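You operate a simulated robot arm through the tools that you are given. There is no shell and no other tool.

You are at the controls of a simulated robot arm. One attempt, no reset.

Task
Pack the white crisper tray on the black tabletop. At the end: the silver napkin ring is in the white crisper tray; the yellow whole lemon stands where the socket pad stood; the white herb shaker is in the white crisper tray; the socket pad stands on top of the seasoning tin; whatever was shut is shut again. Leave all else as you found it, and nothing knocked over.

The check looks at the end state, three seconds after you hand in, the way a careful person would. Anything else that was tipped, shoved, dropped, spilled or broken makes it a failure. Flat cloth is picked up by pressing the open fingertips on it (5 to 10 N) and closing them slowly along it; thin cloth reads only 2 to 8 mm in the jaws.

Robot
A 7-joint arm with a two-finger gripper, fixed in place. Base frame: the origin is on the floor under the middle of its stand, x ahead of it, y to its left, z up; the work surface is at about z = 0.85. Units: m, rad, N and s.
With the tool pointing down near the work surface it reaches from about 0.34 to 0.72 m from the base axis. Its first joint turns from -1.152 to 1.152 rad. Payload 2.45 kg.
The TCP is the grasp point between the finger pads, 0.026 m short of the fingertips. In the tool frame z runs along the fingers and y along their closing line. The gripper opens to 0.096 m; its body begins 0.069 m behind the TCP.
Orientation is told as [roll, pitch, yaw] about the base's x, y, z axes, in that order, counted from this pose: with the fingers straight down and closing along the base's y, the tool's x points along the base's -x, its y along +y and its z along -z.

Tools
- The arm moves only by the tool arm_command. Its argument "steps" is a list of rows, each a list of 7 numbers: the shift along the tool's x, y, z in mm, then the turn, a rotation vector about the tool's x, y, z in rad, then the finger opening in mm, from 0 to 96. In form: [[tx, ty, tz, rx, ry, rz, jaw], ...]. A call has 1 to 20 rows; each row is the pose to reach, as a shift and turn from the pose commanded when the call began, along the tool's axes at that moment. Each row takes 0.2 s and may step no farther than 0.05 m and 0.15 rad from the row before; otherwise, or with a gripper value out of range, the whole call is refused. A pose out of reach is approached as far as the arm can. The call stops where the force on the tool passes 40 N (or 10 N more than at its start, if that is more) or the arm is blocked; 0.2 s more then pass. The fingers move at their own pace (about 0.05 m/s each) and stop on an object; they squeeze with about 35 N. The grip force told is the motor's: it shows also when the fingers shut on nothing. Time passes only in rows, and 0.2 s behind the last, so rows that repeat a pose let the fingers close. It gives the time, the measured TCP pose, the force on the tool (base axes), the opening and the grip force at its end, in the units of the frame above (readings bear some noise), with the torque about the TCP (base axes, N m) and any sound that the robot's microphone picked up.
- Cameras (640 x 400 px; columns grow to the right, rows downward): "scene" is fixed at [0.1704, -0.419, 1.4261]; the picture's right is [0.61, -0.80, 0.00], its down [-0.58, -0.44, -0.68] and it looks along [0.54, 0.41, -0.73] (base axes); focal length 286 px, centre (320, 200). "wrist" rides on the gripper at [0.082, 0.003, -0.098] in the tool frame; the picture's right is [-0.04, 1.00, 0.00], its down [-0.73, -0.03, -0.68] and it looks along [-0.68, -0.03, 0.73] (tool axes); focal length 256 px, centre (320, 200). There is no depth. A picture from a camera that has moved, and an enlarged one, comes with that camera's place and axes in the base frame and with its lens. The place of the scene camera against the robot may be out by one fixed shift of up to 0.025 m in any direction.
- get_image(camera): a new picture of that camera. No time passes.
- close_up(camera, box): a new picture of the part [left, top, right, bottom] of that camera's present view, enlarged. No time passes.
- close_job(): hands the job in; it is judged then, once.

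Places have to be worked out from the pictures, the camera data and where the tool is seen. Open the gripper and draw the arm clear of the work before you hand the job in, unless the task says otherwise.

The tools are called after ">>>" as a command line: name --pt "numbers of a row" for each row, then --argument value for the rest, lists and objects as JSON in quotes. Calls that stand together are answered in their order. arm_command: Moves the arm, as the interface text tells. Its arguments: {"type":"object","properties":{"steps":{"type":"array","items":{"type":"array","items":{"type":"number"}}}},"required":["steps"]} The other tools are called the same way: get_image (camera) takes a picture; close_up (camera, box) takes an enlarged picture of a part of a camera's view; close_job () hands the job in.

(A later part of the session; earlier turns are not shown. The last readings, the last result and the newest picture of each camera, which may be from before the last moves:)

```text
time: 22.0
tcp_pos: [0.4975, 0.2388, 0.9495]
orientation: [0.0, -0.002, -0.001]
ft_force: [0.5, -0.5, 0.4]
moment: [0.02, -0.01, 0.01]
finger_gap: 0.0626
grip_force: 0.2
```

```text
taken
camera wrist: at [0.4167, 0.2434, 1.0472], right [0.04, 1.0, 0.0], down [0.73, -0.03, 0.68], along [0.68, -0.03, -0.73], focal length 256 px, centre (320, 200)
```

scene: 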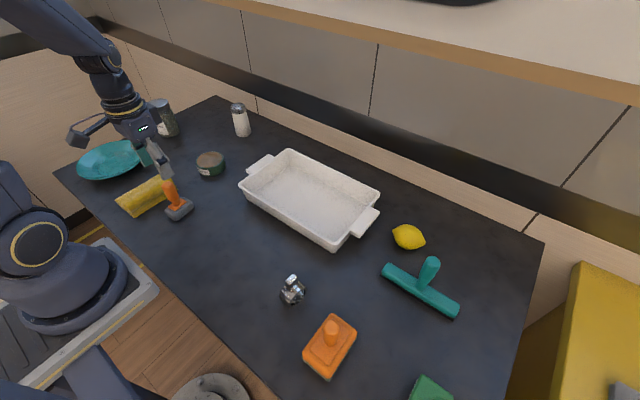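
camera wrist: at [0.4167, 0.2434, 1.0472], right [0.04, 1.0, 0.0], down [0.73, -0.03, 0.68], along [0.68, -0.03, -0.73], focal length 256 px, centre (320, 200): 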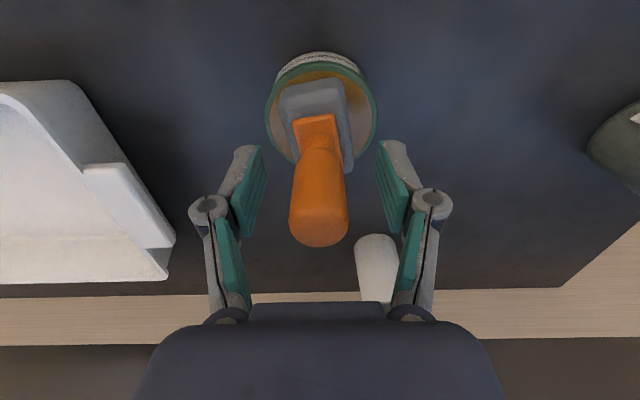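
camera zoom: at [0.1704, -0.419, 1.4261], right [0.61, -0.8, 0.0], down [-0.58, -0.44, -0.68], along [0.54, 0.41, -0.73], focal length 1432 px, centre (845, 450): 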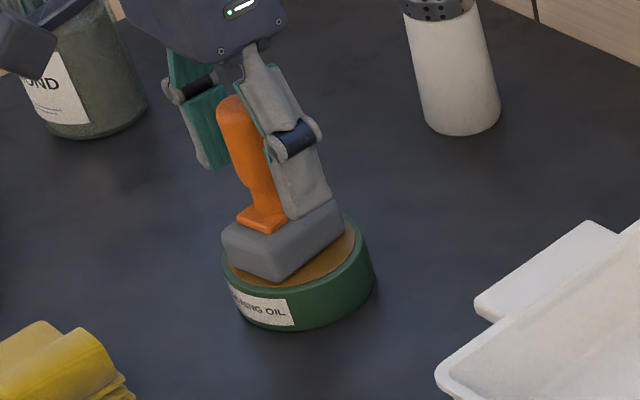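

The pad stands squarely on the tin. Raise straight up clear of the handle (top now ≈0.98).

>>> arm_command --pt "0 0 -20 0 0 0 62" --pt "0 0 -50 0 0 0 62" --pt "0 0 -90 0 0 0 62" --pt "0 0 -130 0 0 0 62"

>>> get_image --camera "wrist"

>>> get_image --camera "scene"

```text
time: 23.0
tcp_pos: [0.4984, 0.2397, 1.0798]
orientation: [0.0, 0.001, -0.001]
ft_force: [-1.0, 0.3, 0.7]
moment: [0.0, 0.03, 0.02]
finger_gap: 0.0622
grip_force: 0.2
```

```text
taken
camera wrist: at [0.4161, 0.2435, 1.1779], right [0.04, 1.0, 0.0], down [0.73, -0.03, 0.68], along [0.68, -0.03, -0.73], focal length 256 px, centre (320, 200)
```

wrist: 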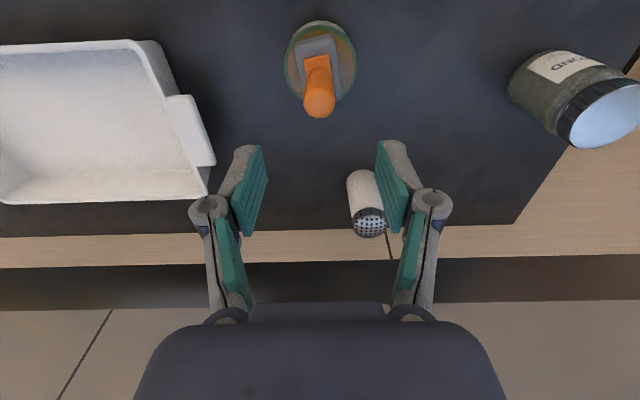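

```text
taken
```

scene: 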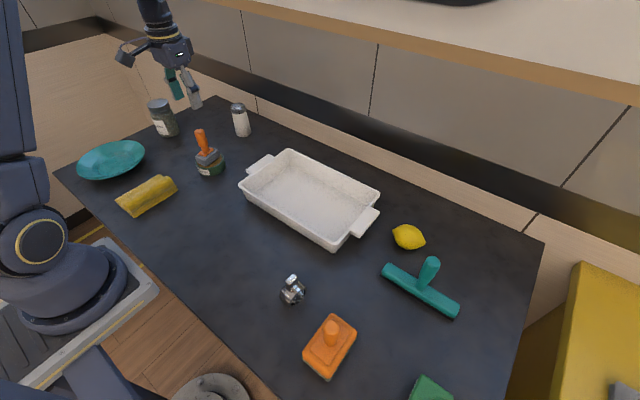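

Pad is steady on the tin. Now zoom on the shaker to locate it.

>>> close_up --camera "wrist" --box '[310, 140, 430, 260]'

>>> close_up --camera "scene" --box '[215, 90, 275, 150]'

```text
3.33 times, centred on (370, 200) of wrist
camera zoom: at [0.4161, 0.2435, 1.1779], right [0.04, 1.0, 0.0], down [0.73, -0.03, 0.68], along [0.68, -0.03, -0.73], focal length 853 px, centre (153, 200)
```

zoom: 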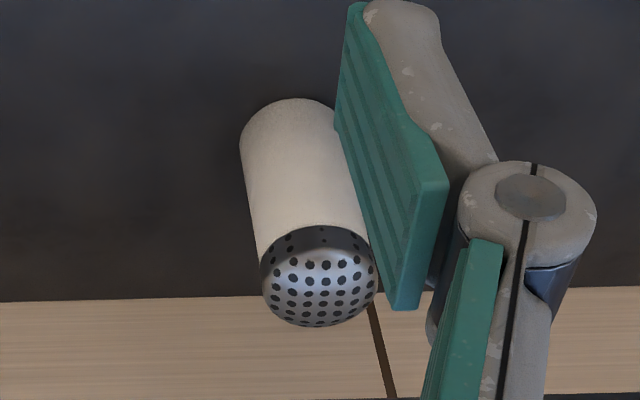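

```text
6.67 times, centred on (245, 120) of scene
camera zoom: at [0.1704, -0.419, 1.4261], right [0.61, -0.8, 0.0], down [-0.58, -0.44, -0.68], along [0.54, 0.41, -0.73], focal length 1910 px, centre (820, 733)
```

zoom: 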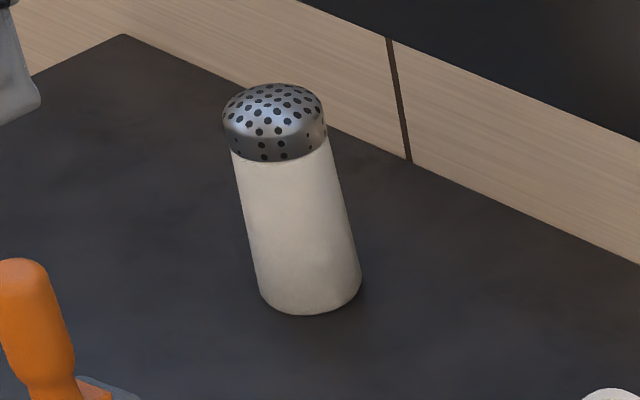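

Shaker is centred near (0.684, 0.302), Ø≈50 mm, top ≈0.95 – slightly beyond vertical reach (r≈0.75), so I'll tilt the fingers outward by 0.27 rad. First tilt in place and open.

>>> arm_command --pt "0 0 0 0 -0.14 0 90" --pt "0 0 0 0 -0.27 0 90" --pt "0 0 0 0 -0.27 0 90"

>>> get_image --camera "wrist"

```text
time: 23.8
tcp_pos: [0.4972, 0.24, 1.0798]
orientation: [0.001, -0.272, 0.002]
ft_force: [-0.6, -0.6, -1.2]
moment: [-0.01, -0.03, -0.02]
finger_gap: 0.09
grip_force: 0.1
```

```text
taken
camera wrist: at [0.393, 0.2436, 1.1519], right [0.04, 1.0, 0.01], down [0.52, -0.03, 0.85], along [0.85, -0.03, -0.53], focal length 256 px, centre (320, 200)
```

wrist: 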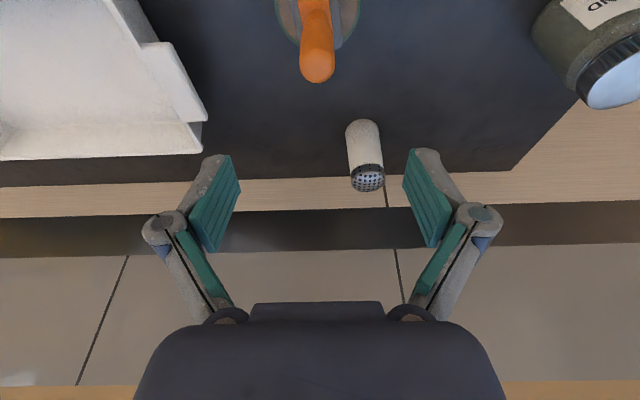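

Moving above the shaker at z≈1.04 with this tilt.

>>> arm_command --pt "-34 12 18 0 0 0 90" --pt "-68 25 35 0 0 0 90" --pt "-102 37 53 0 0 0 90" --pt "-136 50 71 0 0 0 90" --pt "-170 62 88 0 0 0 90" --pt "-170 62 88 0 0 0 90"

>>> get_image --camera "wrist"

>>> get_image --camera "scene"

```text
time: 25.2
tcp_pos: [0.6853, 0.301, 1.0399]
orientation: [-0.003, -0.269, 0.001]
ft_force: [0.2, -1.0, -0.3]
moment: [0.04, -0.02, 0.01]
finger_gap: 0.0901
grip_force: 0.0
```

```text
taken
camera wrist: at [0.5799, 0.3056, 1.1127], right [0.04, 1.0, 0.01], down [0.53, -0.03, 0.85], along [0.85, -0.03, -0.53], focal length 256 px, centre (320, 200)
```

wrist: 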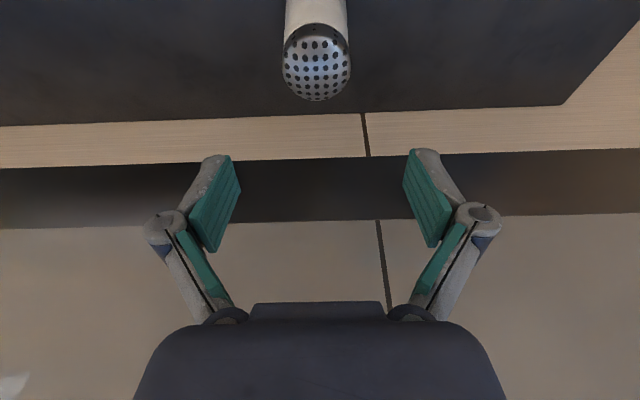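

```text
taken
```

scene: 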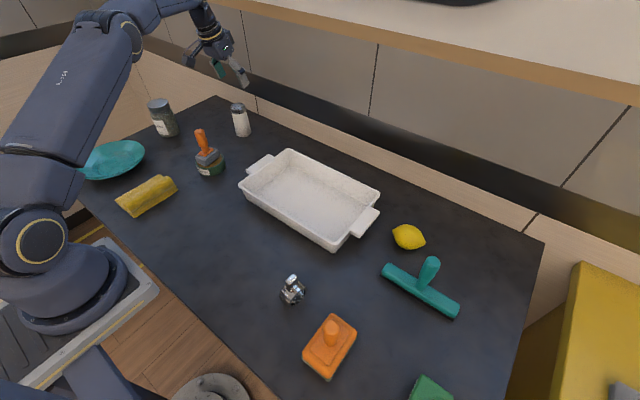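

Reachable. Descend vertically to z≈0.965 and check the alignment before enclosing it.

>>> arm_command --pt "12 0 35 0 0 0 90" --pt "24 0 71 0 0 0 90" --pt "24 0 71 0 0 0 90"

>>> get_image --camera "wrist"

>>> close_up --camera "scene" --box '[180, 40, 300, 160]'

```text
time: 26.0
tcp_pos: [0.6817, 0.3009, 0.9655]
orientation: [0.001, -0.269, -0.001]
ft_force: [-0.4, -0.6, 0.7]
moment: [0.03, -0.01, -0.01]
finger_gap: 0.0902
grip_force: 0.0
```

```text
taken
camera wrist: at [0.5762, 0.3061, 1.0379], right [0.04, 1.0, 0.01], down [0.53, -0.03, 0.85], along [0.85, -0.03, -0.53], focal length 256 px, centre (320, 200)
```

wrist: 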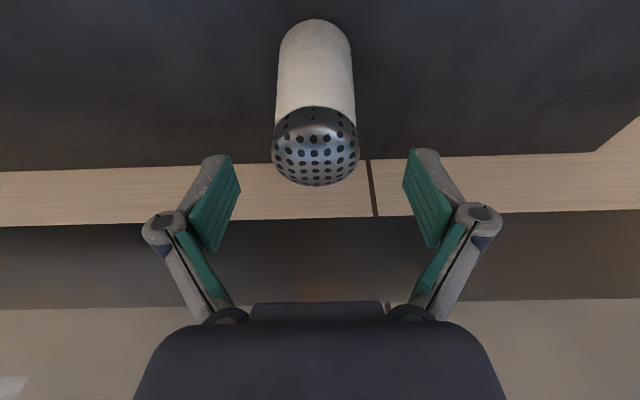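

```text
3.33 times, centred on (240, 100) of scene
camera zoom: at [0.1704, -0.419, 1.4261], right [0.61, -0.8, 0.0], down [-0.58, -0.44, -0.68], along [0.54, 0.41, -0.73], focal length 955 px, centre (587, 533)
```

zoom: 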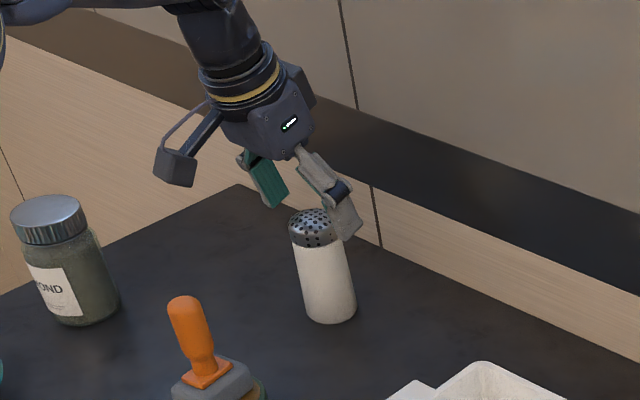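

Aligned (shaker centre ≈(0.682, 0.301)). Descend to z≈0.905 and close.

>>> arm_command --pt "8 0 29 0 0 0 90" --pt "16 0 58 0 0 0 90" --pt "16 0 58 0 0 0 90"

>>> get_image --camera "wrist"

```text
time: 26.8
tcp_pos: [0.6812, 0.3024, 0.9045]
orientation: [0.0, -0.27, 0.001]
ft_force: [-0.9, -0.4, 0.4]
moment: [0.03, 0.07, 0.01]
finger_gap: 0.0901
grip_force: 0.0
```

```text
taken
camera wrist: at [0.5765, 0.3065, 0.9779], right [0.04, 1.0, 0.01], down [0.53, -0.03, 0.85], along [0.85, -0.03, -0.53], focal length 256 px, centre (320, 200)
```

wrist: 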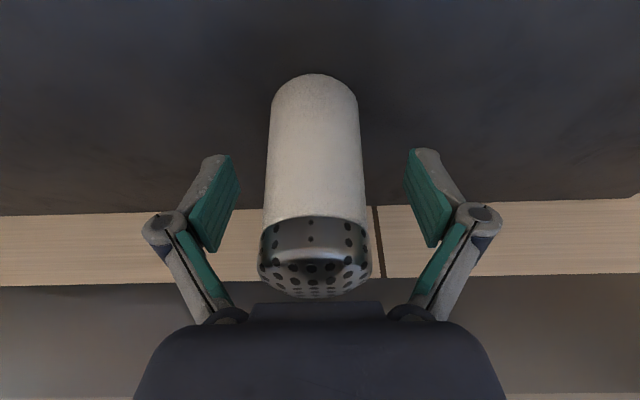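

Shaker sits centrally between the pads. Go 6 mm lower for a hold below the cap, then close gently.

>>> arm_command --pt "1.6 0 5.8 0 0 0 80" --pt "1.6 0 5.8 0 0 0 65" --pt "1.6 0 5.8 0 0 0 50" --pt "1.6 0 5.8 0 0 0 35" --pt "1.6 0 5.8 0 0 0 35" --pt "1.6 0 5.8 0 0 0 35"

>>> get_image --camera "wrist"

```text
time: 28.2
tcp_pos: [0.6811, 0.3016, 0.8993]
orientation: [-0.001, -0.271, -0.001]
ft_force: [-0.5, -0.4, 0.8]
moment: [-0.02, -0.04, 0.02]
finger_gap: 0.049
grip_force: 35.3
```

```text
taken
camera wrist: at [0.5764, 0.3058, 0.9718], right [0.04, 1.0, 0.01], down [0.53, -0.03, 0.85], along [0.85, -0.03, -0.53], focal length 256 px, centre (320, 200)
```

wrist: 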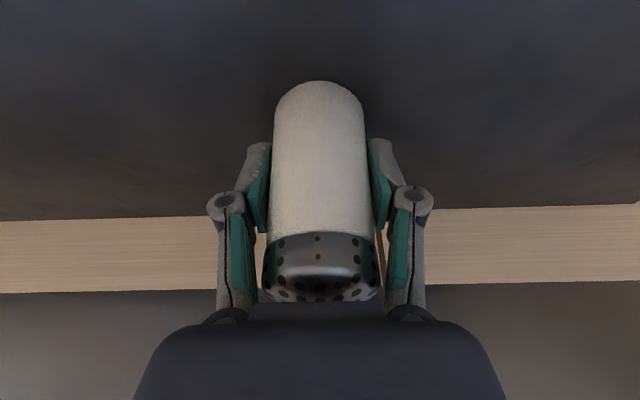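

Gripped at 49 mm, 35 N. Lift straight up 120 mm.

>>> arm_command --pt "-3 0 -10 0 0 0 35" --pt "-11 0 -39 0 0 0 35" --pt "-21 0 -77 0 0 0 35" --pt "-32 0 -116 0 0 0 35" --pt "-32 0 -116 0 0 0 35"

>>> get_image --camera "wrist"

>>> get_image --camera "scene"

```text
time: 29.4
tcp_pos: [0.6797, 0.3022, 1.0199]
orientation: [0.001, -0.271, 0.001]
ft_force: [0.1, 0.0, -1.4]
moment: [-0.01, 0.01, 0.0]
finger_gap: 0.0489
grip_force: 34.9
```

```text
taken
camera wrist: at [0.576, 0.3066, 1.0928], right [0.04, 1.0, 0.01], down [0.53, -0.03, 0.85], along [0.85, -0.03, -0.53], focal length 256 px, centre (320, 200)
```

wrist: 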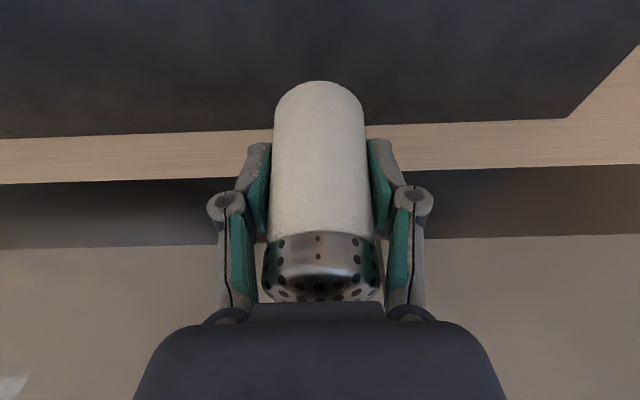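

```text
taken
```

scene: 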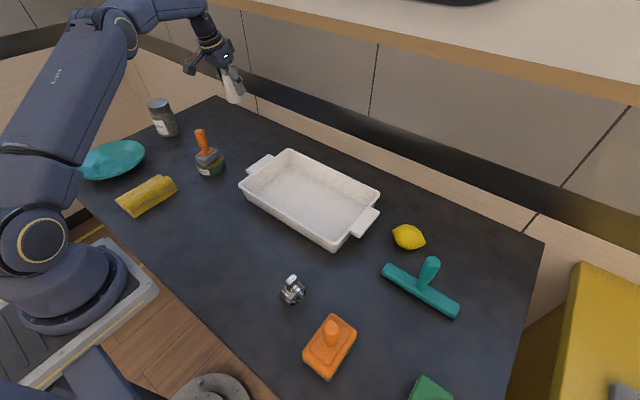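

Held upright. Carry it over the tray to about (0.555, −0.03), well above the rim.

>>> arm_command --pt "15 -41 -5 0 0 0 35" --pt "29 -83 -11 0 0 0 35" --pt "44 -124 -16 0 0 0 35" --pt "59 -166 -22 0 0 0 35" --pt "74 -207 -27 0 0 0 35" --pt "88 -249 -32 0 0 0 35" --pt "103 -290 -38 0 0 0 35" --pt "118 -332 -43 0 0 0 35" --pt "118 -332 -43 0 0 0 35"

>>> get_image --camera "wrist"

>>> get_image --camera "scene"

```text
time: 31.4
tcp_pos: [0.556, -0.0302, 1.0284]
orientation: [0.0, -0.27, -0.001]
ft_force: [-0.4, 1.7, -1.3]
moment: [0.01, -0.01, 0.01]
finger_gap: 0.0488
grip_force: 35.4
```

```text
taken
camera wrist: at [0.451, -0.0259, 1.1017], right [0.04, 1.0, 0.01], down [0.53, -0.03, 0.85], along [0.85, -0.03, -0.53], focal length 256 px, centre (320, 200)
```

wrist: 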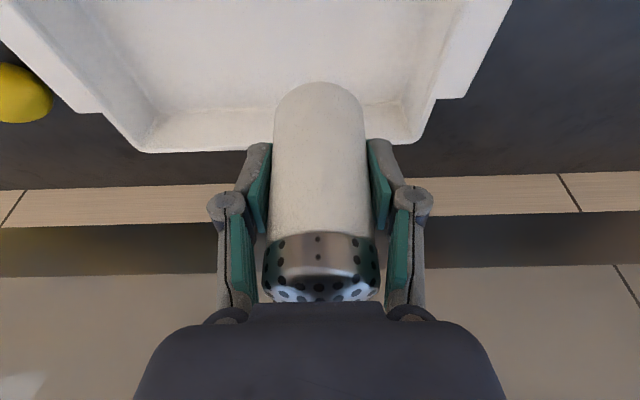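

```text
taken
```

scene: 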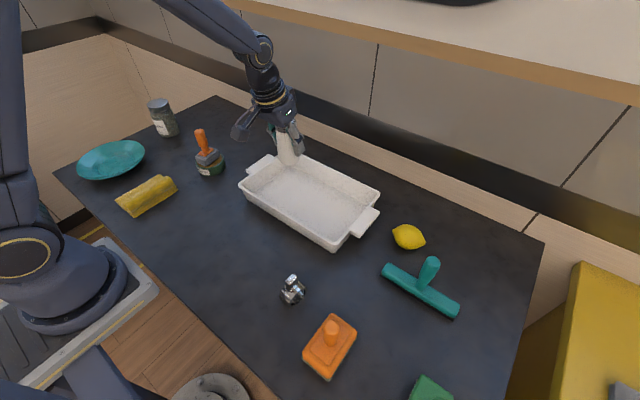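

Shaker is above the tray interior with clear room all round (inner floor y up to ≈0.058, x≈0.485–0.65). Lower to ~15 mm above the tray floor.

>>> arm_command --pt "9 0 33 0 0 0 35" --pt "18 0 66 0 0 0 35" --pt "27.5 0 99.5 0 0 0 35" --pt "27.5 0 99.5 0 0 0 35"

>>> close_up --camera "scene" --box '[220, 100, 380, 240]'

>>> get_image --camera "wrist"

```text
time: 32.4
tcp_pos: [0.5557, -0.0299, 0.9258]
orientation: [-0.001, -0.271, 0.001]
ft_force: [-0.2, 0.0, -1.4]
moment: [0.01, -0.01, -0.01]
finger_gap: 0.0493
grip_force: 35.1
```

```text
2.86 times, centred on (300, 170) of scene
camera zoom: at [0.1704, -0.419, 1.4261], right [0.61, -0.8, 0.0], down [-0.58, -0.44, -0.68], along [0.54, 0.41, -0.73], focal length 818 px, centre (377, 286)
```

zoom: 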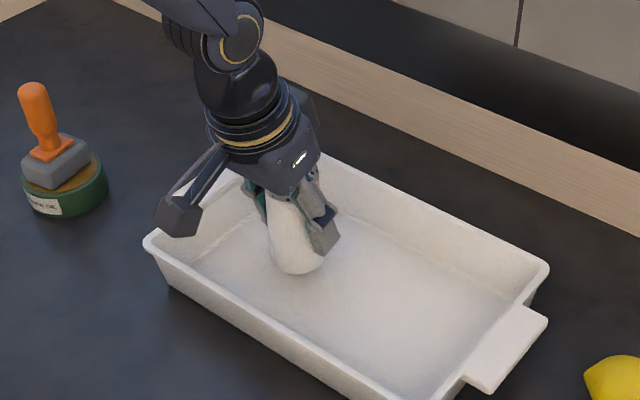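

```text
taken
camera wrist: at [0.4514, -0.0262, 0.9983], right [0.04, 1.0, 0.01], down [0.53, -0.03, 0.85], along [0.85, -0.03, -0.53], focal length 256 px, centre (320, 200)
```

wrist: 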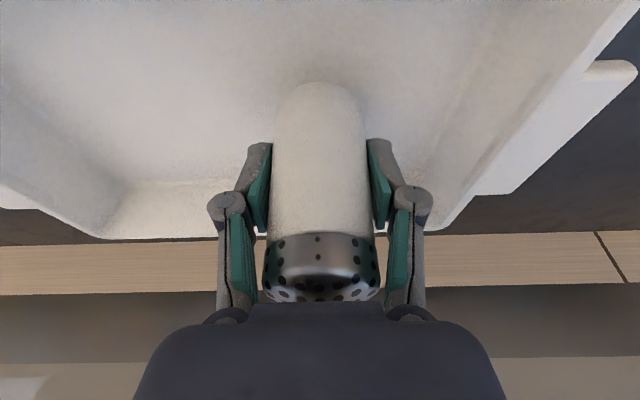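

Clear of the rim. Now feel down in small steps.

>>> arm_command --pt "1.1 0 3.9 0 0 0 35" --pt "2.1 0 7.7 0 0 0 35" --pt "2.1 0 7.7 0 0 0 35"

>>> arm_command --pt "0.5 0 1.9 0 0 0 35" --pt "1.1 0 3.9 0 0 0 35" --pt "1.1 0 3.9 0 0 0 35"

>>> arm_command --pt "0.3 0 1 0 0 0 35" --pt "0.5 0 1.9 0 0 0 35" --pt "0.5 0 1.9 0 0 0 35"

```text
time: 33.2
tcp_pos: [0.5565, -0.0314, 0.9187]
orientation: [0.0, -0.269, 0.001]
ft_force: [0.5, 0.0, -0.7]
moment: [0.03, 0.01, 0.03]
finger_gap: 0.0491
grip_force: 35.2
```

```text
time: 34.0
tcp_pos: [0.5564, -0.03, 0.9134]
orientation: [0.001, -0.269, 0.0]
ft_force: [0.2, -0.3, -0.9]
moment: [0.0, 0.01, 0.0]
finger_gap: 0.0487
grip_force: 35.1
```

```text
time: 34.8
tcp_pos: [0.5555, -0.0313, 0.9113]
orientation: [0.0, -0.269, 0.001]
ft_force: [0.7, 0.6, -1.7]
moment: [0.04, -0.02, -0.01]
finger_gap: 0.0488
grip_force: 34.5
```

>>> arm_command --pt "0.3 0 1 0 0 0 35" --pt "0.5 0 1.9 0 0 0 35" --pt "0.5 0 1.9 0 0 0 35"

>>> arm_command --pt "0.3 0 1 0 0 0 35" --pt "0.4 0 1.5 0 0 0 35" --pt "0.4 0 1.5 0 0 0 35"

```text
time: 35.6
tcp_pos: [0.5562, -0.0313, 0.9101]
orientation: [0.001, -0.271, -0.001]
ft_force: [0.1, 0.3, -1.2]
moment: [0.0, 0.01, -0.01]
finger_gap: 0.0488
grip_force: 34.7
```

```text
time: 36.4
tcp_pos: [0.5566, -0.03, 0.9078]
orientation: [-0.001, -0.272, 0.0]
ft_force: [1.3, 0.4, -1.4]
moment: [-0.01, -0.02, -0.01]
finger_gap: 0.0487
grip_force: 34.9
```

>>> arm_command --pt "0.3 0 1 0 0 0 35" --pt "0.4 0 1.5 0 0 0 35" --pt "0.4 0 1.5 0 0 0 35"

>>> arm_command --pt "0.3 0 1 0 0 0 35" --pt "0.4 0 1.5 0 0 0 35" --pt "0.4 0 1.5 0 0 0 35"

```text
time: 37.2
tcp_pos: [0.5566, -0.0299, 0.9058]
orientation: [0.0, -0.269, 0.0]
ft_force: [0.4, 0.1, -1.6]
moment: [-0.02, 0.0, -0.03]
finger_gap: 0.0489
grip_force: 34.9
```

```text
time: 38.0
tcp_pos: [0.557, -0.0298, 0.9043]
orientation: [-0.001, -0.271, -0.001]
ft_force: [0.1, -0.5, -1.9]
moment: [0.0, 0.01, 0.01]
finger_gap: 0.0487
grip_force: 35.1
```

>>> arm_command --pt "0.3 0 1 0 0 0 35" --pt "0.4 0 1.5 0 0 0 35" --pt "0.4 0 1.5 0 0 0 35"

>>> close_up --camera "scene" --box '[240, 120, 340, 210]'

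```text
time: 38.8
tcp_pos: [0.5554, -0.0307, 0.9033]
orientation: [0.0, -0.27, 0.001]
ft_force: [0.5, 0.9, -1.2]
moment: [0.02, -0.02, 0.03]
finger_gap: 0.049
grip_force: 34.9
```

```text
4.44 times, centred on (290, 165) of scene
camera zoom: at [0.1704, -0.419, 1.4261], right [0.61, -0.8, 0.0], down [-0.58, -0.44, -0.68], along [0.54, 0.41, -0.73], focal length 1273 px, centre (453, 356)
```

zoom: 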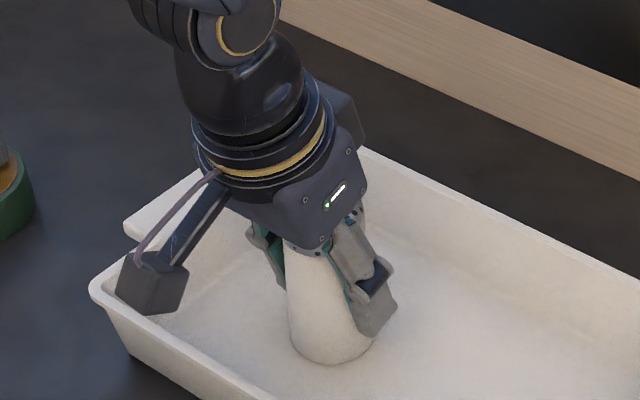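

>>> arm_command --pt "0.3 0 1 0 0 0 35" --pt "0.4 0 1.5 0 0 0 35" --pt "0.4 0 1.5 0 0 0 35"

>>> arm_command --pt "0.3 0 1 0 0 0 35" --pt "0.3 0 1 0 0 0 35"

```text
time: 39.6
tcp_pos: [0.557, -0.0309, 0.9031]
orientation: [0.0, -0.27, -0.001]
ft_force: [-5.5, -0.9, 22.2]
moment: [0.08, 0.35, 0.05]
finger_gap: 0.0488
grip_force: 34.7
```

```text
time: 40.2
tcp_pos: [0.5565, -0.0303, 0.9012]
orientation: [0.001, -0.275, 0.001]
ft_force: [-4.0, -1.5, 27.6]
moment: [-0.02, 0.09, -0.01]
finger_gap: 0.0492
grip_force: 35.4
```

Contact with the tray floor (22–28 N). Ease off, then open.

>>> arm_command --pt "-0.3 0 -1 0 0 0 35" --pt "-0.6 0 -2 0 0 0 35" --pt "-0.6 0 -2 0 0 0 35"

```text
time: 41.0
tcp_pos: [0.5546, -0.0303, 0.9037]
orientation: [0.001, -0.266, 0.0]
ft_force: [0.8, 1.0, 4.3]
moment: [-0.02, -0.26, 0.04]
finger_gap: 0.0492
grip_force: 34.8
```

>>> arm_command --pt "0 0 0 0 0 0 52" --pt "0 0 0 0 0 0 58" --pt "0 0 0 0 0 0 66" --pt "0 0 0 0 0 0 74" --pt "0 0 0 0 0 0 74"

>>> get_image --camera "wrist"

>>> close_up --camera "scene" --box '[240, 120, 340, 210]'

```text
time: 42.2
tcp_pos: [0.5554, -0.0301, 0.9026]
orientation: [0.0, -0.27, 0.0]
ft_force: [0.2, 1.2, 0.2]
moment: [-0.03, -0.02, -0.04]
finger_gap: 0.0741
grip_force: 0.1
```

```text
taken
camera wrist: at [0.4511, -0.0262, 0.9758], right [0.04, 1.0, 0.01], down [0.53, -0.03, 0.85], along [0.85, -0.03, -0.53], focal length 256 px, centre (320, 200)
```

wrist: 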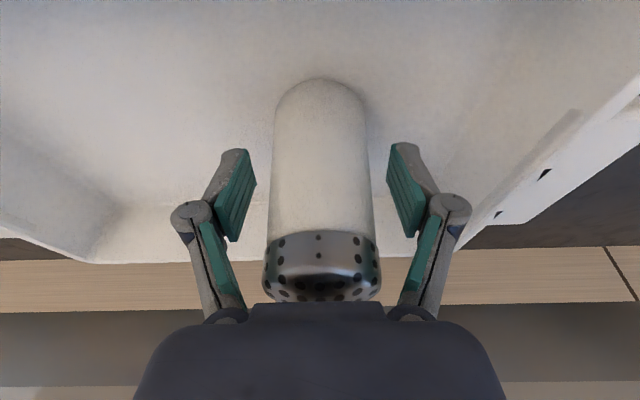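

```text
4.44 times, centred on (290, 165) of scene
camera zoom: at [0.1704, -0.419, 1.4261], right [0.61, -0.8, 0.0], down [-0.58, -0.44, -0.68], along [0.54, 0.41, -0.73], focal length 1273 px, centre (453, 356)
```

zoom: 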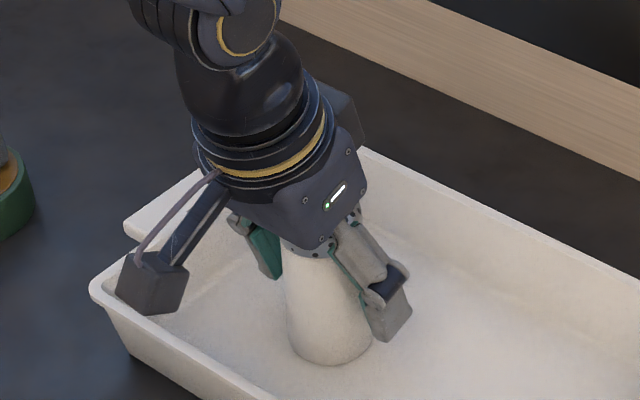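

Shaker is standing upright in the tray. Zoom to check the dark specks on the rim, then retreat straight up.

>>> close_up --camera "wrist" --box '[440, 100, 640, 250]'

>>> arm_command --pt "-5 0 -19 0 0 0 74" --pt "-13 0 -48 0 0 0 74" --pt "-24 0 -87 0 0 0 74" --pt "-35 0 -125 0 0 0 74" --pt "-43 0 -155 0 0 0 74"

>>> get_image --camera "wrist"

>>> get_image --camera "scene"

```text
2.67 times, centred on (540, 175) of wrist
camera zoom: at [0.4511, -0.0262, 0.9758], right [0.04, 1.0, 0.01], down [0.53, -0.03, 0.85], along [0.85, -0.03, -0.53], focal length 683 px, centre (-267, 267)
```

zoom: 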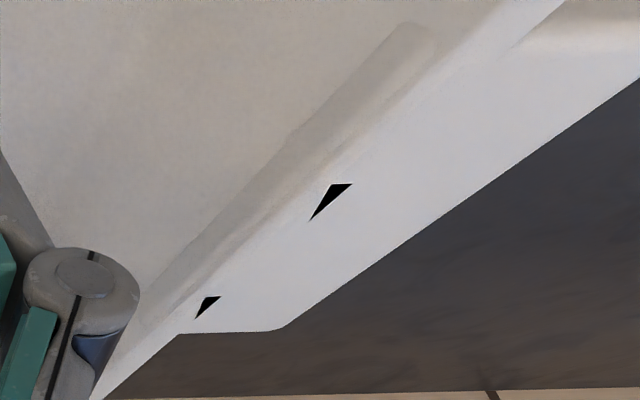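

```text
time: 43.4
tcp_pos: [0.5561, -0.0317, 1.0642]
orientation: [0.001, -0.267, -0.001]
ft_force: [-0.7, -0.6, -0.2]
moment: [-0.02, -0.01, 0.03]
finger_gap: 0.0743
grip_force: 0.2
```

```text
taken
camera wrist: at [0.4519, -0.027, 1.137], right [0.04, 1.0, 0.01], down [0.53, -0.03, 0.85], along [0.85, -0.03, -0.53], focal length 256 px, centre (320, 200)
```

wrist: 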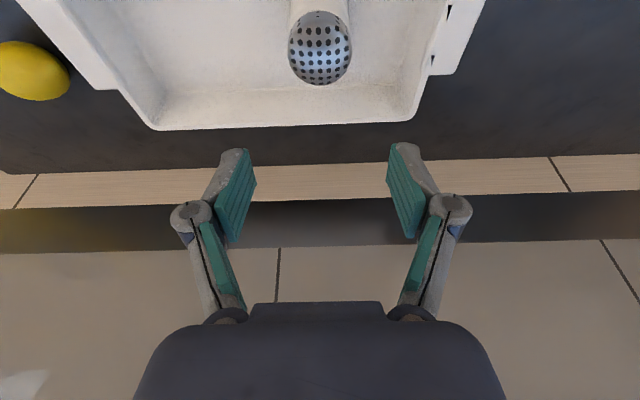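

```text
taken
```

scene: 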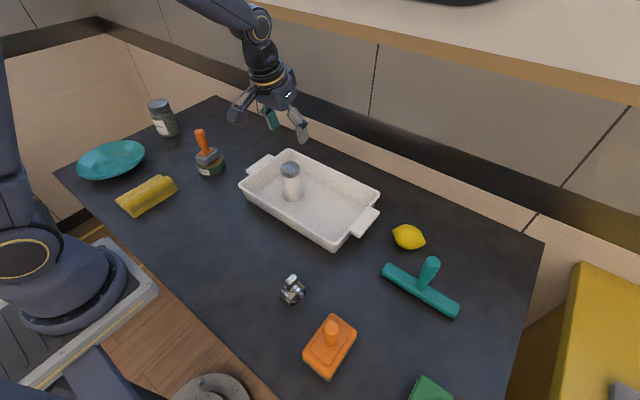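

The specks are just mesh gaps on the tray handle, unchanged. Shaker is placed. Next the lemon: straighten the tool and move over to it at safe height.

>>> arm_command --pt "0 0 0 0 0.14 0 78" --pt "0 0 0 0 0.27 0 78" --pt "0 0 0 0 0.27 0 78"

>>> arm_command --pt "0 -45 -5 0 0 0 78" --pt "0 -90 -10 0 0 0 78" --pt "0 -135 -15 0 0 0 78" --pt "0 -180 -15 0 0 0 78" --pt "0 -225 -15 0 0 0 78" --pt "0 -270 -15 0 0 0 78" --pt "0 -310 -15 0 0 0 78" --pt "0 -310 -15 0 0 0 78"

>>> get_image --camera "wrist"

>>> close_up --camera "wrist" --box '[240, 40, 400, 160]'

```text
time: 44.2
tcp_pos: [0.5567, -0.0301, 1.0633]
orientation: [-0.001, 0.003, 0.0]
ft_force: [-1.0, 0.1, -0.4]
moment: [-0.03, -0.02, 0.01]
finger_gap: 0.0778
grip_force: 0.1
```

```text
time: 46.0
tcp_pos: [0.5562, -0.3406, 1.0785]
orientation: [0.0, -0.001, -0.001]
ft_force: [0.1, 0.2, 0.1]
moment: [0.02, 0.0, 0.0]
finger_gap: 0.0778
grip_force: 0.0
```

```text
taken
camera wrist: at [0.4751, -0.3372, 1.1765], right [0.04, 1.0, 0.0], down [0.73, -0.03, 0.68], along [0.68, -0.03, -0.73], focal length 256 px, centre (320, 200)
```

wrist: 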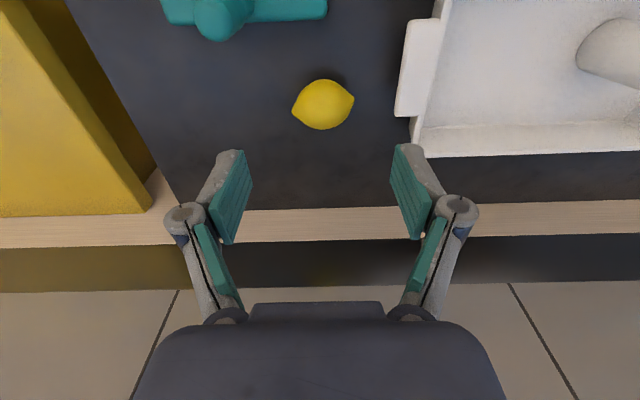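

```text
3.33 times, centred on (320, 100) of wrist
camera zoom: at [0.4751, -0.3372, 1.1765], right [0.04, 1.0, 0.0], down [0.73, -0.03, 0.68], along [0.68, -0.03, -0.73], focal length 853 px, centre (320, 533)
```

zoom: 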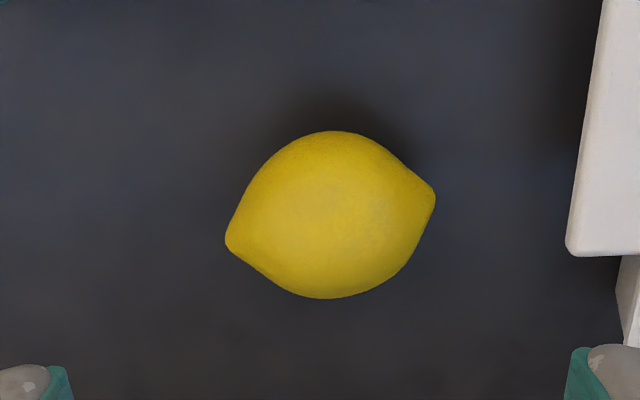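

Lemon centre ≈(0.599, −0.340), long axis ≈10° off y, width ≈57 mm. I'll yaw the tool by −80° so the jaws close across its narrow width (camera swings to the tray side).

>>> arm_command --pt "0 0 0 0 0 0.14 78" --pt "0 0 0 0 0 0.28 78" --pt "0 0 0 0 0 0.42 78" --pt "0 0 0 0 0 0.56 78" --pt "0 0 0 0 0 0.7 78" --pt "0 0 0 0 0 0.84 78" --pt "0 0 0 0 0 0.98 78" --pt "0 0 0 0 0 1.12 78" --pt "0 0 0 0 0 1.26 78" --pt "0 0 0 0 0 1.396 78" --pt "0 0 0 0 0 1.396 78"

>>> get_image --camera "wrist"

```text
time: 48.4
tcp_pos: [0.5565, -0.3405, 1.0788]
orientation: [0.0, -0.001, -1.398]
ft_force: [-0.4, -0.7, 0.4]
moment: [0.03, 0.0, -0.02]
finger_gap: 0.0781
grip_force: 0.1
```

```text
taken
camera wrist: at [0.5454, -0.2588, 1.1771], right [0.99, 0.13, 0.0], down [0.1, -0.73, 0.68], along [0.09, -0.67, -0.73], focal length 256 px, centre (320, 200)
```

wrist: 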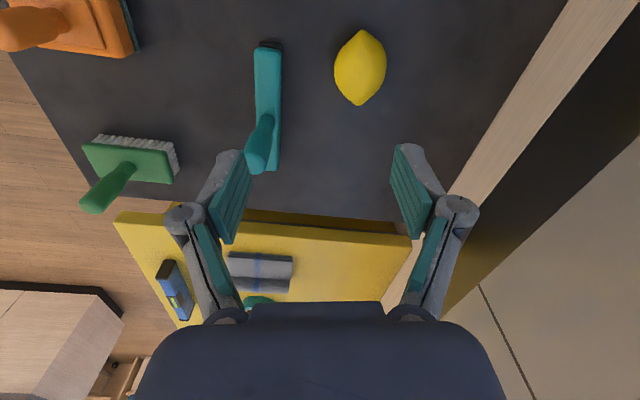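

Yaw achieved. Shift over the lemon and come down to z≈1.0 to check centring.

>>> arm_command --pt "-3 21 20 0 0 0 78" --pt "-6.4 42 50 0 0 0 78" --pt "-6.4 42 88 0 0 0 78" --pt "-6.4 42 88 0 0 0 78"

>>> get_image --camera "wrist"

>>> close_up --camera "scene" --box '[330, 130, 500, 330]'

```text
time: 49.4
tcp_pos: [0.5983, -0.3388, 0.9905]
orientation: [0.0, -0.001, -1.396]
ft_force: [-0.1, -0.1, 0.3]
moment: [-0.01, 0.02, 0.0]
finger_gap: 0.0781
grip_force: 0.2
```

```text
taken
camera wrist: at [0.5874, -0.2576, 1.0882], right [0.99, 0.13, 0.0], down [0.1, -0.73, 0.68], along [0.09, -0.67, -0.73], focal length 256 px, centre (320, 200)
```

wrist: 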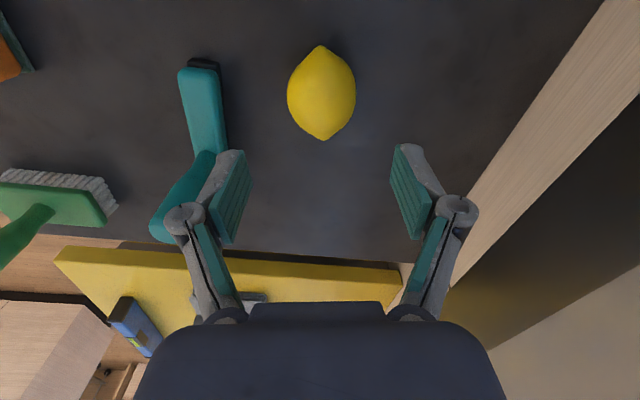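

```text
2.00 times, centred on (415, 230) of scene
camera zoom: at [0.1704, -0.419, 1.4261], right [0.61, -0.8, 0.0], down [-0.58, -0.44, -0.68], along [0.54, 0.41, -0.73], focal length 573 px, centre (130, 140)
```

zoom: 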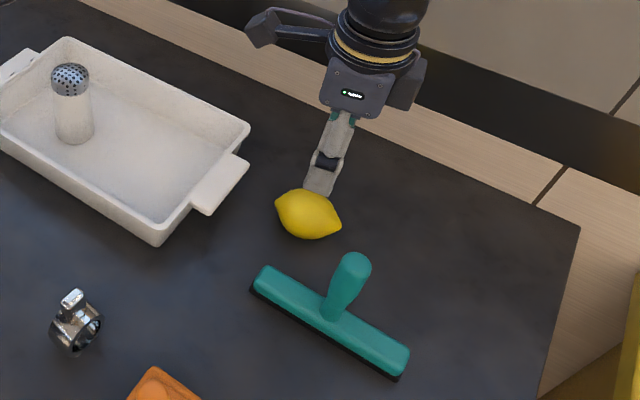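

Centred on the lemon (tips midpoint y≈−0.339). Descend to z≈0.883 (fingertips ≈7 mm above the table).

>>> arm_command --pt "0 1 35 0 0 0 78" --pt "0 1 70 0 0 0 78" --pt "0 1 95 0 0 0 78" --pt "0 1 107 0 0 0 78" --pt "0 1 107 0 0 0 78"

>>> get_image --camera "wrist"

>>> close_up --camera "scene" --box '[350, 170, 490, 330]'

```text
time: 50.6
tcp_pos: [0.5994, -0.3386, 0.8842]
orientation: [0.0, 0.001, -1.395]
ft_force: [-0.4, -0.9, 0.1]
moment: [0.02, -0.01, 0.02]
finger_gap: 0.078
grip_force: 0.0
```

```text
taken
camera wrist: at [0.5888, -0.2576, 0.9819], right [0.99, 0.13, 0.0], down [0.1, -0.73, 0.68], along [0.09, -0.67, -0.73], focal length 256 px, centre (320, 200)
```

wrist: 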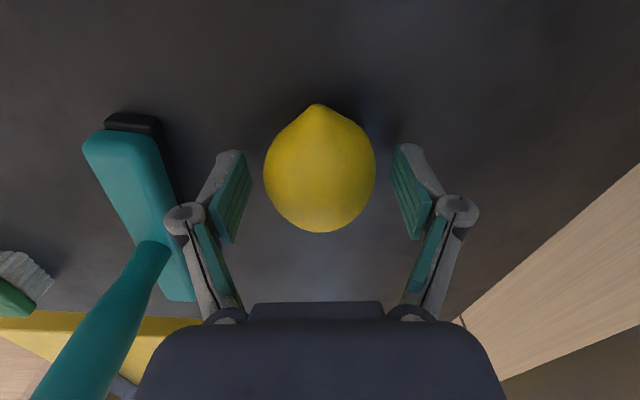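

```text
2.50 times, centred on (420, 250) of scene
camera zoom: at [0.1704, -0.419, 1.4261], right [0.61, -0.8, 0.0], down [-0.58, -0.44, -0.68], along [0.54, 0.41, -0.73], focal length 716 px, centre (70, 75)
```

zoom: 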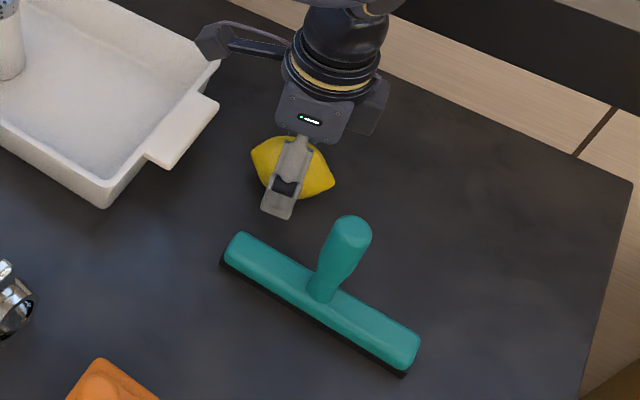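

Lemon sits centrally between the pads, squeegee clear. Close.

>>> arm_command --pt "0 0 0 0 0 0 68" --pt "0 0 0 0 0 0 58" --pt "0 0 0 0 0 0 48" --pt "0 0 0 0 0 0 40" --pt "0 0 0 0 0 0 40" --pt "0 0 0 0 0 0 40"

>>> get_image --camera "wrist"

```text
time: 52.0
tcp_pos: [0.5986, -0.3392, 0.8836]
orientation: [-0.001, 0.001, -1.396]
ft_force: [0.3, 0.5, 3.1]
moment: [0.02, 0.07, 0.0]
finger_gap: 0.056
grip_force: 34.4
```

```text
taken
camera wrist: at [0.5888, -0.2575, 0.9823], right [0.99, 0.13, 0.0], down [0.1, -0.73, 0.68], along [0.09, -0.67, -0.73], focal length 256 px, centre (320, 200)
```

wrist: 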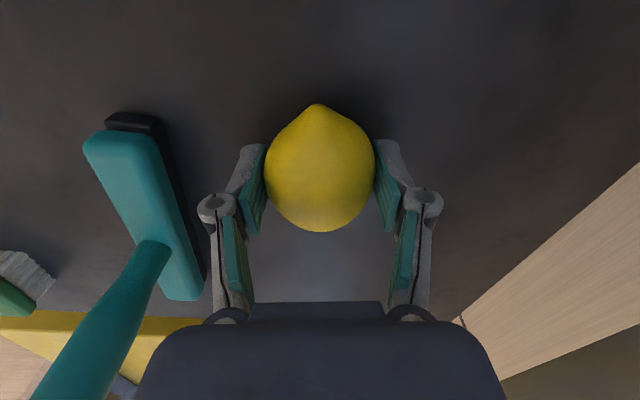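

Gripped at 56 mm. Lift 155 mm straight up.

>>> arm_command --pt "0 0 -10 0 0 0 40" --pt "0 0 -40 0 0 0 40" --pt "0 0 -80 0 0 0 40" --pt "0 0 -120 0 0 0 40" --pt "0 0 -157 0 0 0 40" --pt "0 0 -157 0 0 0 40"

>>> get_image --camera "wrist"

```text
time: 53.4
tcp_pos: [0.6002, -0.3401, 1.04]
orientation: [0.0, 0.0, -1.398]
ft_force: [0.1, 0.5, -1.4]
moment: [-0.02, -0.02, -0.02]
finger_gap: 0.0561
grip_force: 35.2
```

```text
taken
camera wrist: at [0.589, -0.2577, 1.1389], right [0.99, 0.13, 0.0], down [0.1, -0.73, 0.68], along [0.09, -0.67, -0.73], focal length 256 px, centre (320, 200)
```

wrist: 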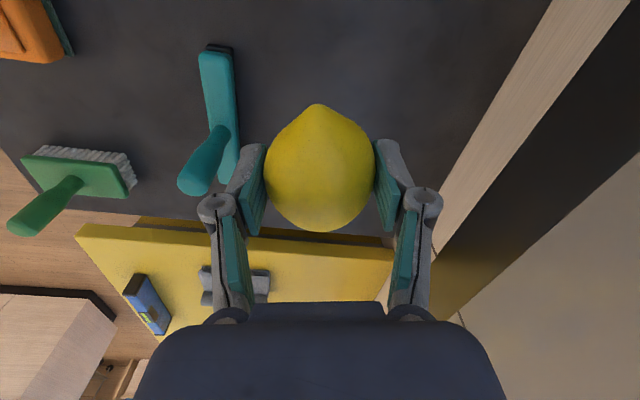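

Lemon held firmly. Carry it over to the pad's old place (0.339, 0.160), staying at z≈1.04 above the shaker and tray.

>>> arm_command --pt "41 -13 0 0 0 0 40" --pt "83 -26 0 0 0 0 40" --pt "124 -39 0 0 0 0 40" --pt "165 -52 0 0 0 0 40" --pt "207 -66 0 0 0 0 40" --pt "248 -79 0 0 0 0 40" --pt "289 -92 0 0 0 0 40" --pt "331 -105 0 0 0 0 40" --pt "372 -118 0 0 0 0 40" --pt "413 -131 0 0 0 0 40" --pt "455 -144 0 0 0 0 40" --pt "496 -157 0 0 0 0 40" --pt "537.6 -170.6 0 0 0 0 40" --pt "537.6 -170.6 0 0 0 0 40"

>>> get_image --camera "wrist"

>>> get_image --camera "scene"

```text
time: 56.4
tcp_pos: [0.3373, 0.1616, 1.0411]
orientation: [-0.001, 0.0, -1.396]
ft_force: [-0.8, -0.5, -0.2]
moment: [0.0, 0.05, -0.02]
finger_gap: 0.0561
grip_force: 34.8
```

```text
taken
camera wrist: at [0.3265, 0.2436, 1.1388], right [0.99, 0.13, 0.0], down [0.1, -0.73, 0.68], along [0.09, -0.67, -0.73], focal length 256 px, centre (320, 200)
```

wrist: 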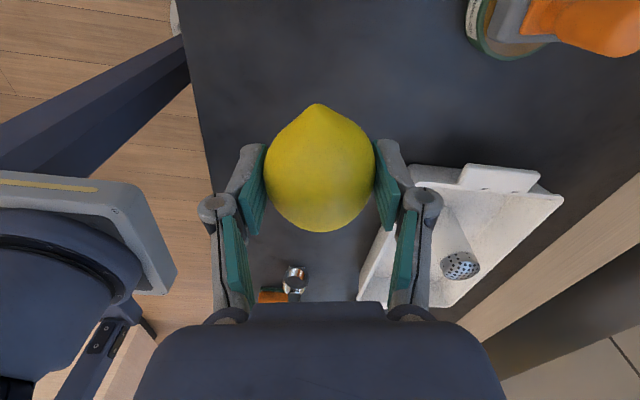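

```text
taken
```

scene: 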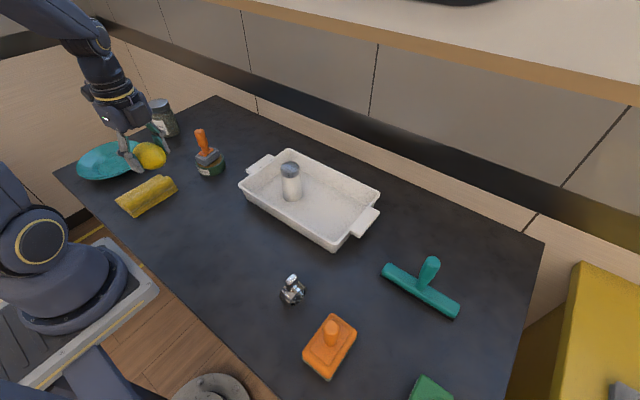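

Over the spot. Lower to just above the grasp height.

>>> arm_command --pt "0 0 40 0 0 0 40" --pt "0 0 80 0 0 0 40" --pt "0 0 120 0 0 0 40" --pt "0 0 150 0 0 0 40" --pt "0 0 150 0 0 0 40"

>>> get_image --camera "wrist"

>>> close_up --camera "scene" --box '[100, 110, 240, 240]'

```text
time: 57.6
tcp_pos: [0.3378, 0.1608, 0.8907]
orientation: [-0.001, 0.0, -1.397]
ft_force: [-0.3, -0.4, -0.9]
moment: [0.01, 0.02, 0.0]
finger_gap: 0.056
grip_force: 35.1
```

```text
taken
camera wrist: at [0.3268, 0.2425, 0.988], right [0.99, 0.13, 0.0], down [0.1, -0.73, 0.68], along [0.09, -0.67, -0.73], focal length 256 px, centre (320, 200)
```

wrist: 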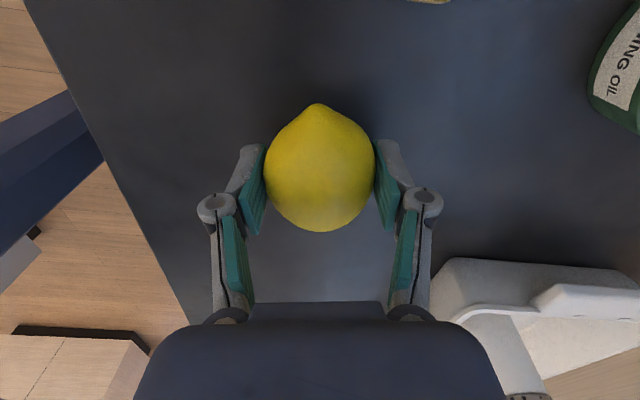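

```text
3.08 times, centred on (170, 175) of scene
camera zoom: at [0.1704, -0.419, 1.4261], right [0.61, -0.8, 0.0], down [-0.58, -0.44, -0.68], along [0.54, 0.41, -0.73], focal length 881 px, centre (782, 277)
```

zoom: 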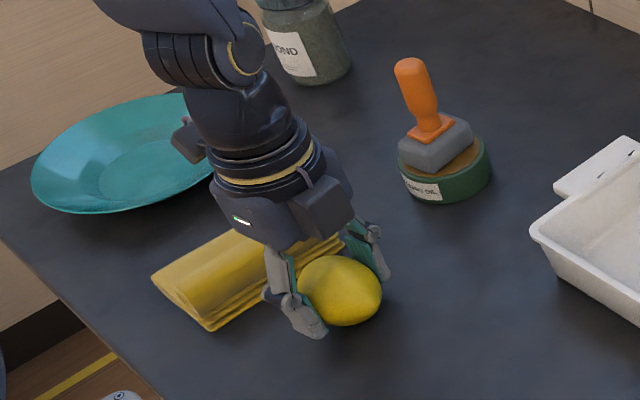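

>>> arm_command --pt "0 0 3 0 0 0 40" --pt "0 0 5 0 0 0 40" --pt "0 0 5 0 0 0 40"

>>> arm_command --pt "0 0 1 0 0 0 40" --pt "0 0 1.5 0 0 0 40" --pt "0 0 1.5 0 0 0 40"

```text
time: 58.4
tcp_pos: [0.3383, 0.1607, 0.8856]
orientation: [0.0, -0.001, -1.397]
ft_force: [0.5, -0.3, -1.0]
moment: [-0.05, 0.04, 0.0]
finger_gap: 0.056
grip_force: 35.3
```

```text
time: 59.2
tcp_pos: [0.3378, 0.1604, 0.8857]
orientation: [0.0, 0.0, -1.394]
ft_force: [0.2, -0.2, -0.9]
moment: [0.01, 0.02, 0.01]
finger_gap: 0.0558
grip_force: 35.0
```

>>> arm_command --pt "0 0 1 0 0 0 40" --pt "0 0 1 0 0 0 40"

>>> arm_command --pt "0 0 1 0 0 0 40" --pt "0 0 1 0 0 0 40"

```text
time: 59.8
tcp_pos: [0.3382, 0.1609, 0.8848]
orientation: [0.001, 0.0, -1.397]
ft_force: [-3.8, -2.3, 24.1]
moment: [-0.2, 0.04, -0.01]
finger_gap: 0.0562
grip_force: 35.1
```

```text
time: 60.4
tcp_pos: [0.3371, 0.1601, 0.8829]
orientation: [0.001, 0.001, -1.394]
ft_force: [-3.2, -0.5, 24.9]
moment: [0.0, 0.06, -0.02]
finger_gap: 0.056
grip_force: 35.2
```

Lemon is on the table (24 N). Ease up, then open slowly and evenly so it doesn't roll.

>>> arm_command --pt "0 0 -1 0 0 0 40" --pt "0 0 -1.6 0 0 0 40" --pt "0 0 -1.6 0 0 0 40"

>>> arm_command --pt "0 0 0 0 0 0 56" --pt "0 0 0 0 0 0 58" --pt "0 0 0 0 0 0 60" --pt "0 0 0 0 0 0 63" --pt "0 0 0 0 0 0 67" --pt "0 0 0 0 0 0 72" --pt "0 0 0 0 0 0 78" --pt "0 0 0 0 0 0 80"

>>> get_image --camera "wrist"

```text
time: 61.2
tcp_pos: [0.3384, 0.1611, 0.8842]
orientation: [-0.002, 0.0, -1.397]
ft_force: [0.4, -0.7, -0.7]
moment: [0.04, 0.0, 0.0]
finger_gap: 0.0556
grip_force: 35.0
```

```text
time: 63.0
tcp_pos: [0.3381, 0.1598, 0.8843]
orientation: [-0.001, 0.001, -1.397]
ft_force: [-0.4, 0.5, 0.7]
moment: [-0.02, 0.03, -0.02]
finger_gap: 0.0801
grip_force: 0.0
```

```text
taken
camera wrist: at [0.3272, 0.2423, 0.9821], right [0.99, 0.13, 0.0], down [0.1, -0.73, 0.68], along [0.09, -0.67, -0.73], focal length 256 px, centre (320, 200)
```

wrist: 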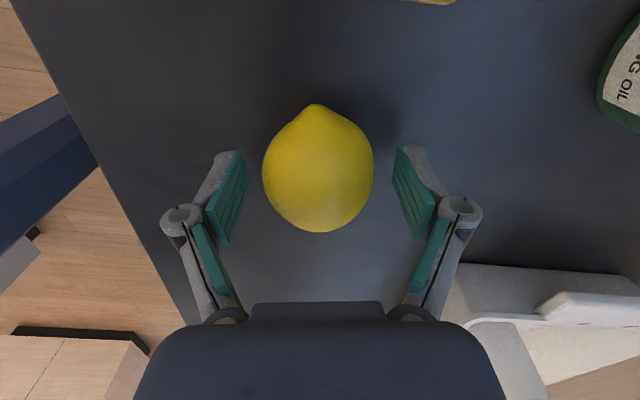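

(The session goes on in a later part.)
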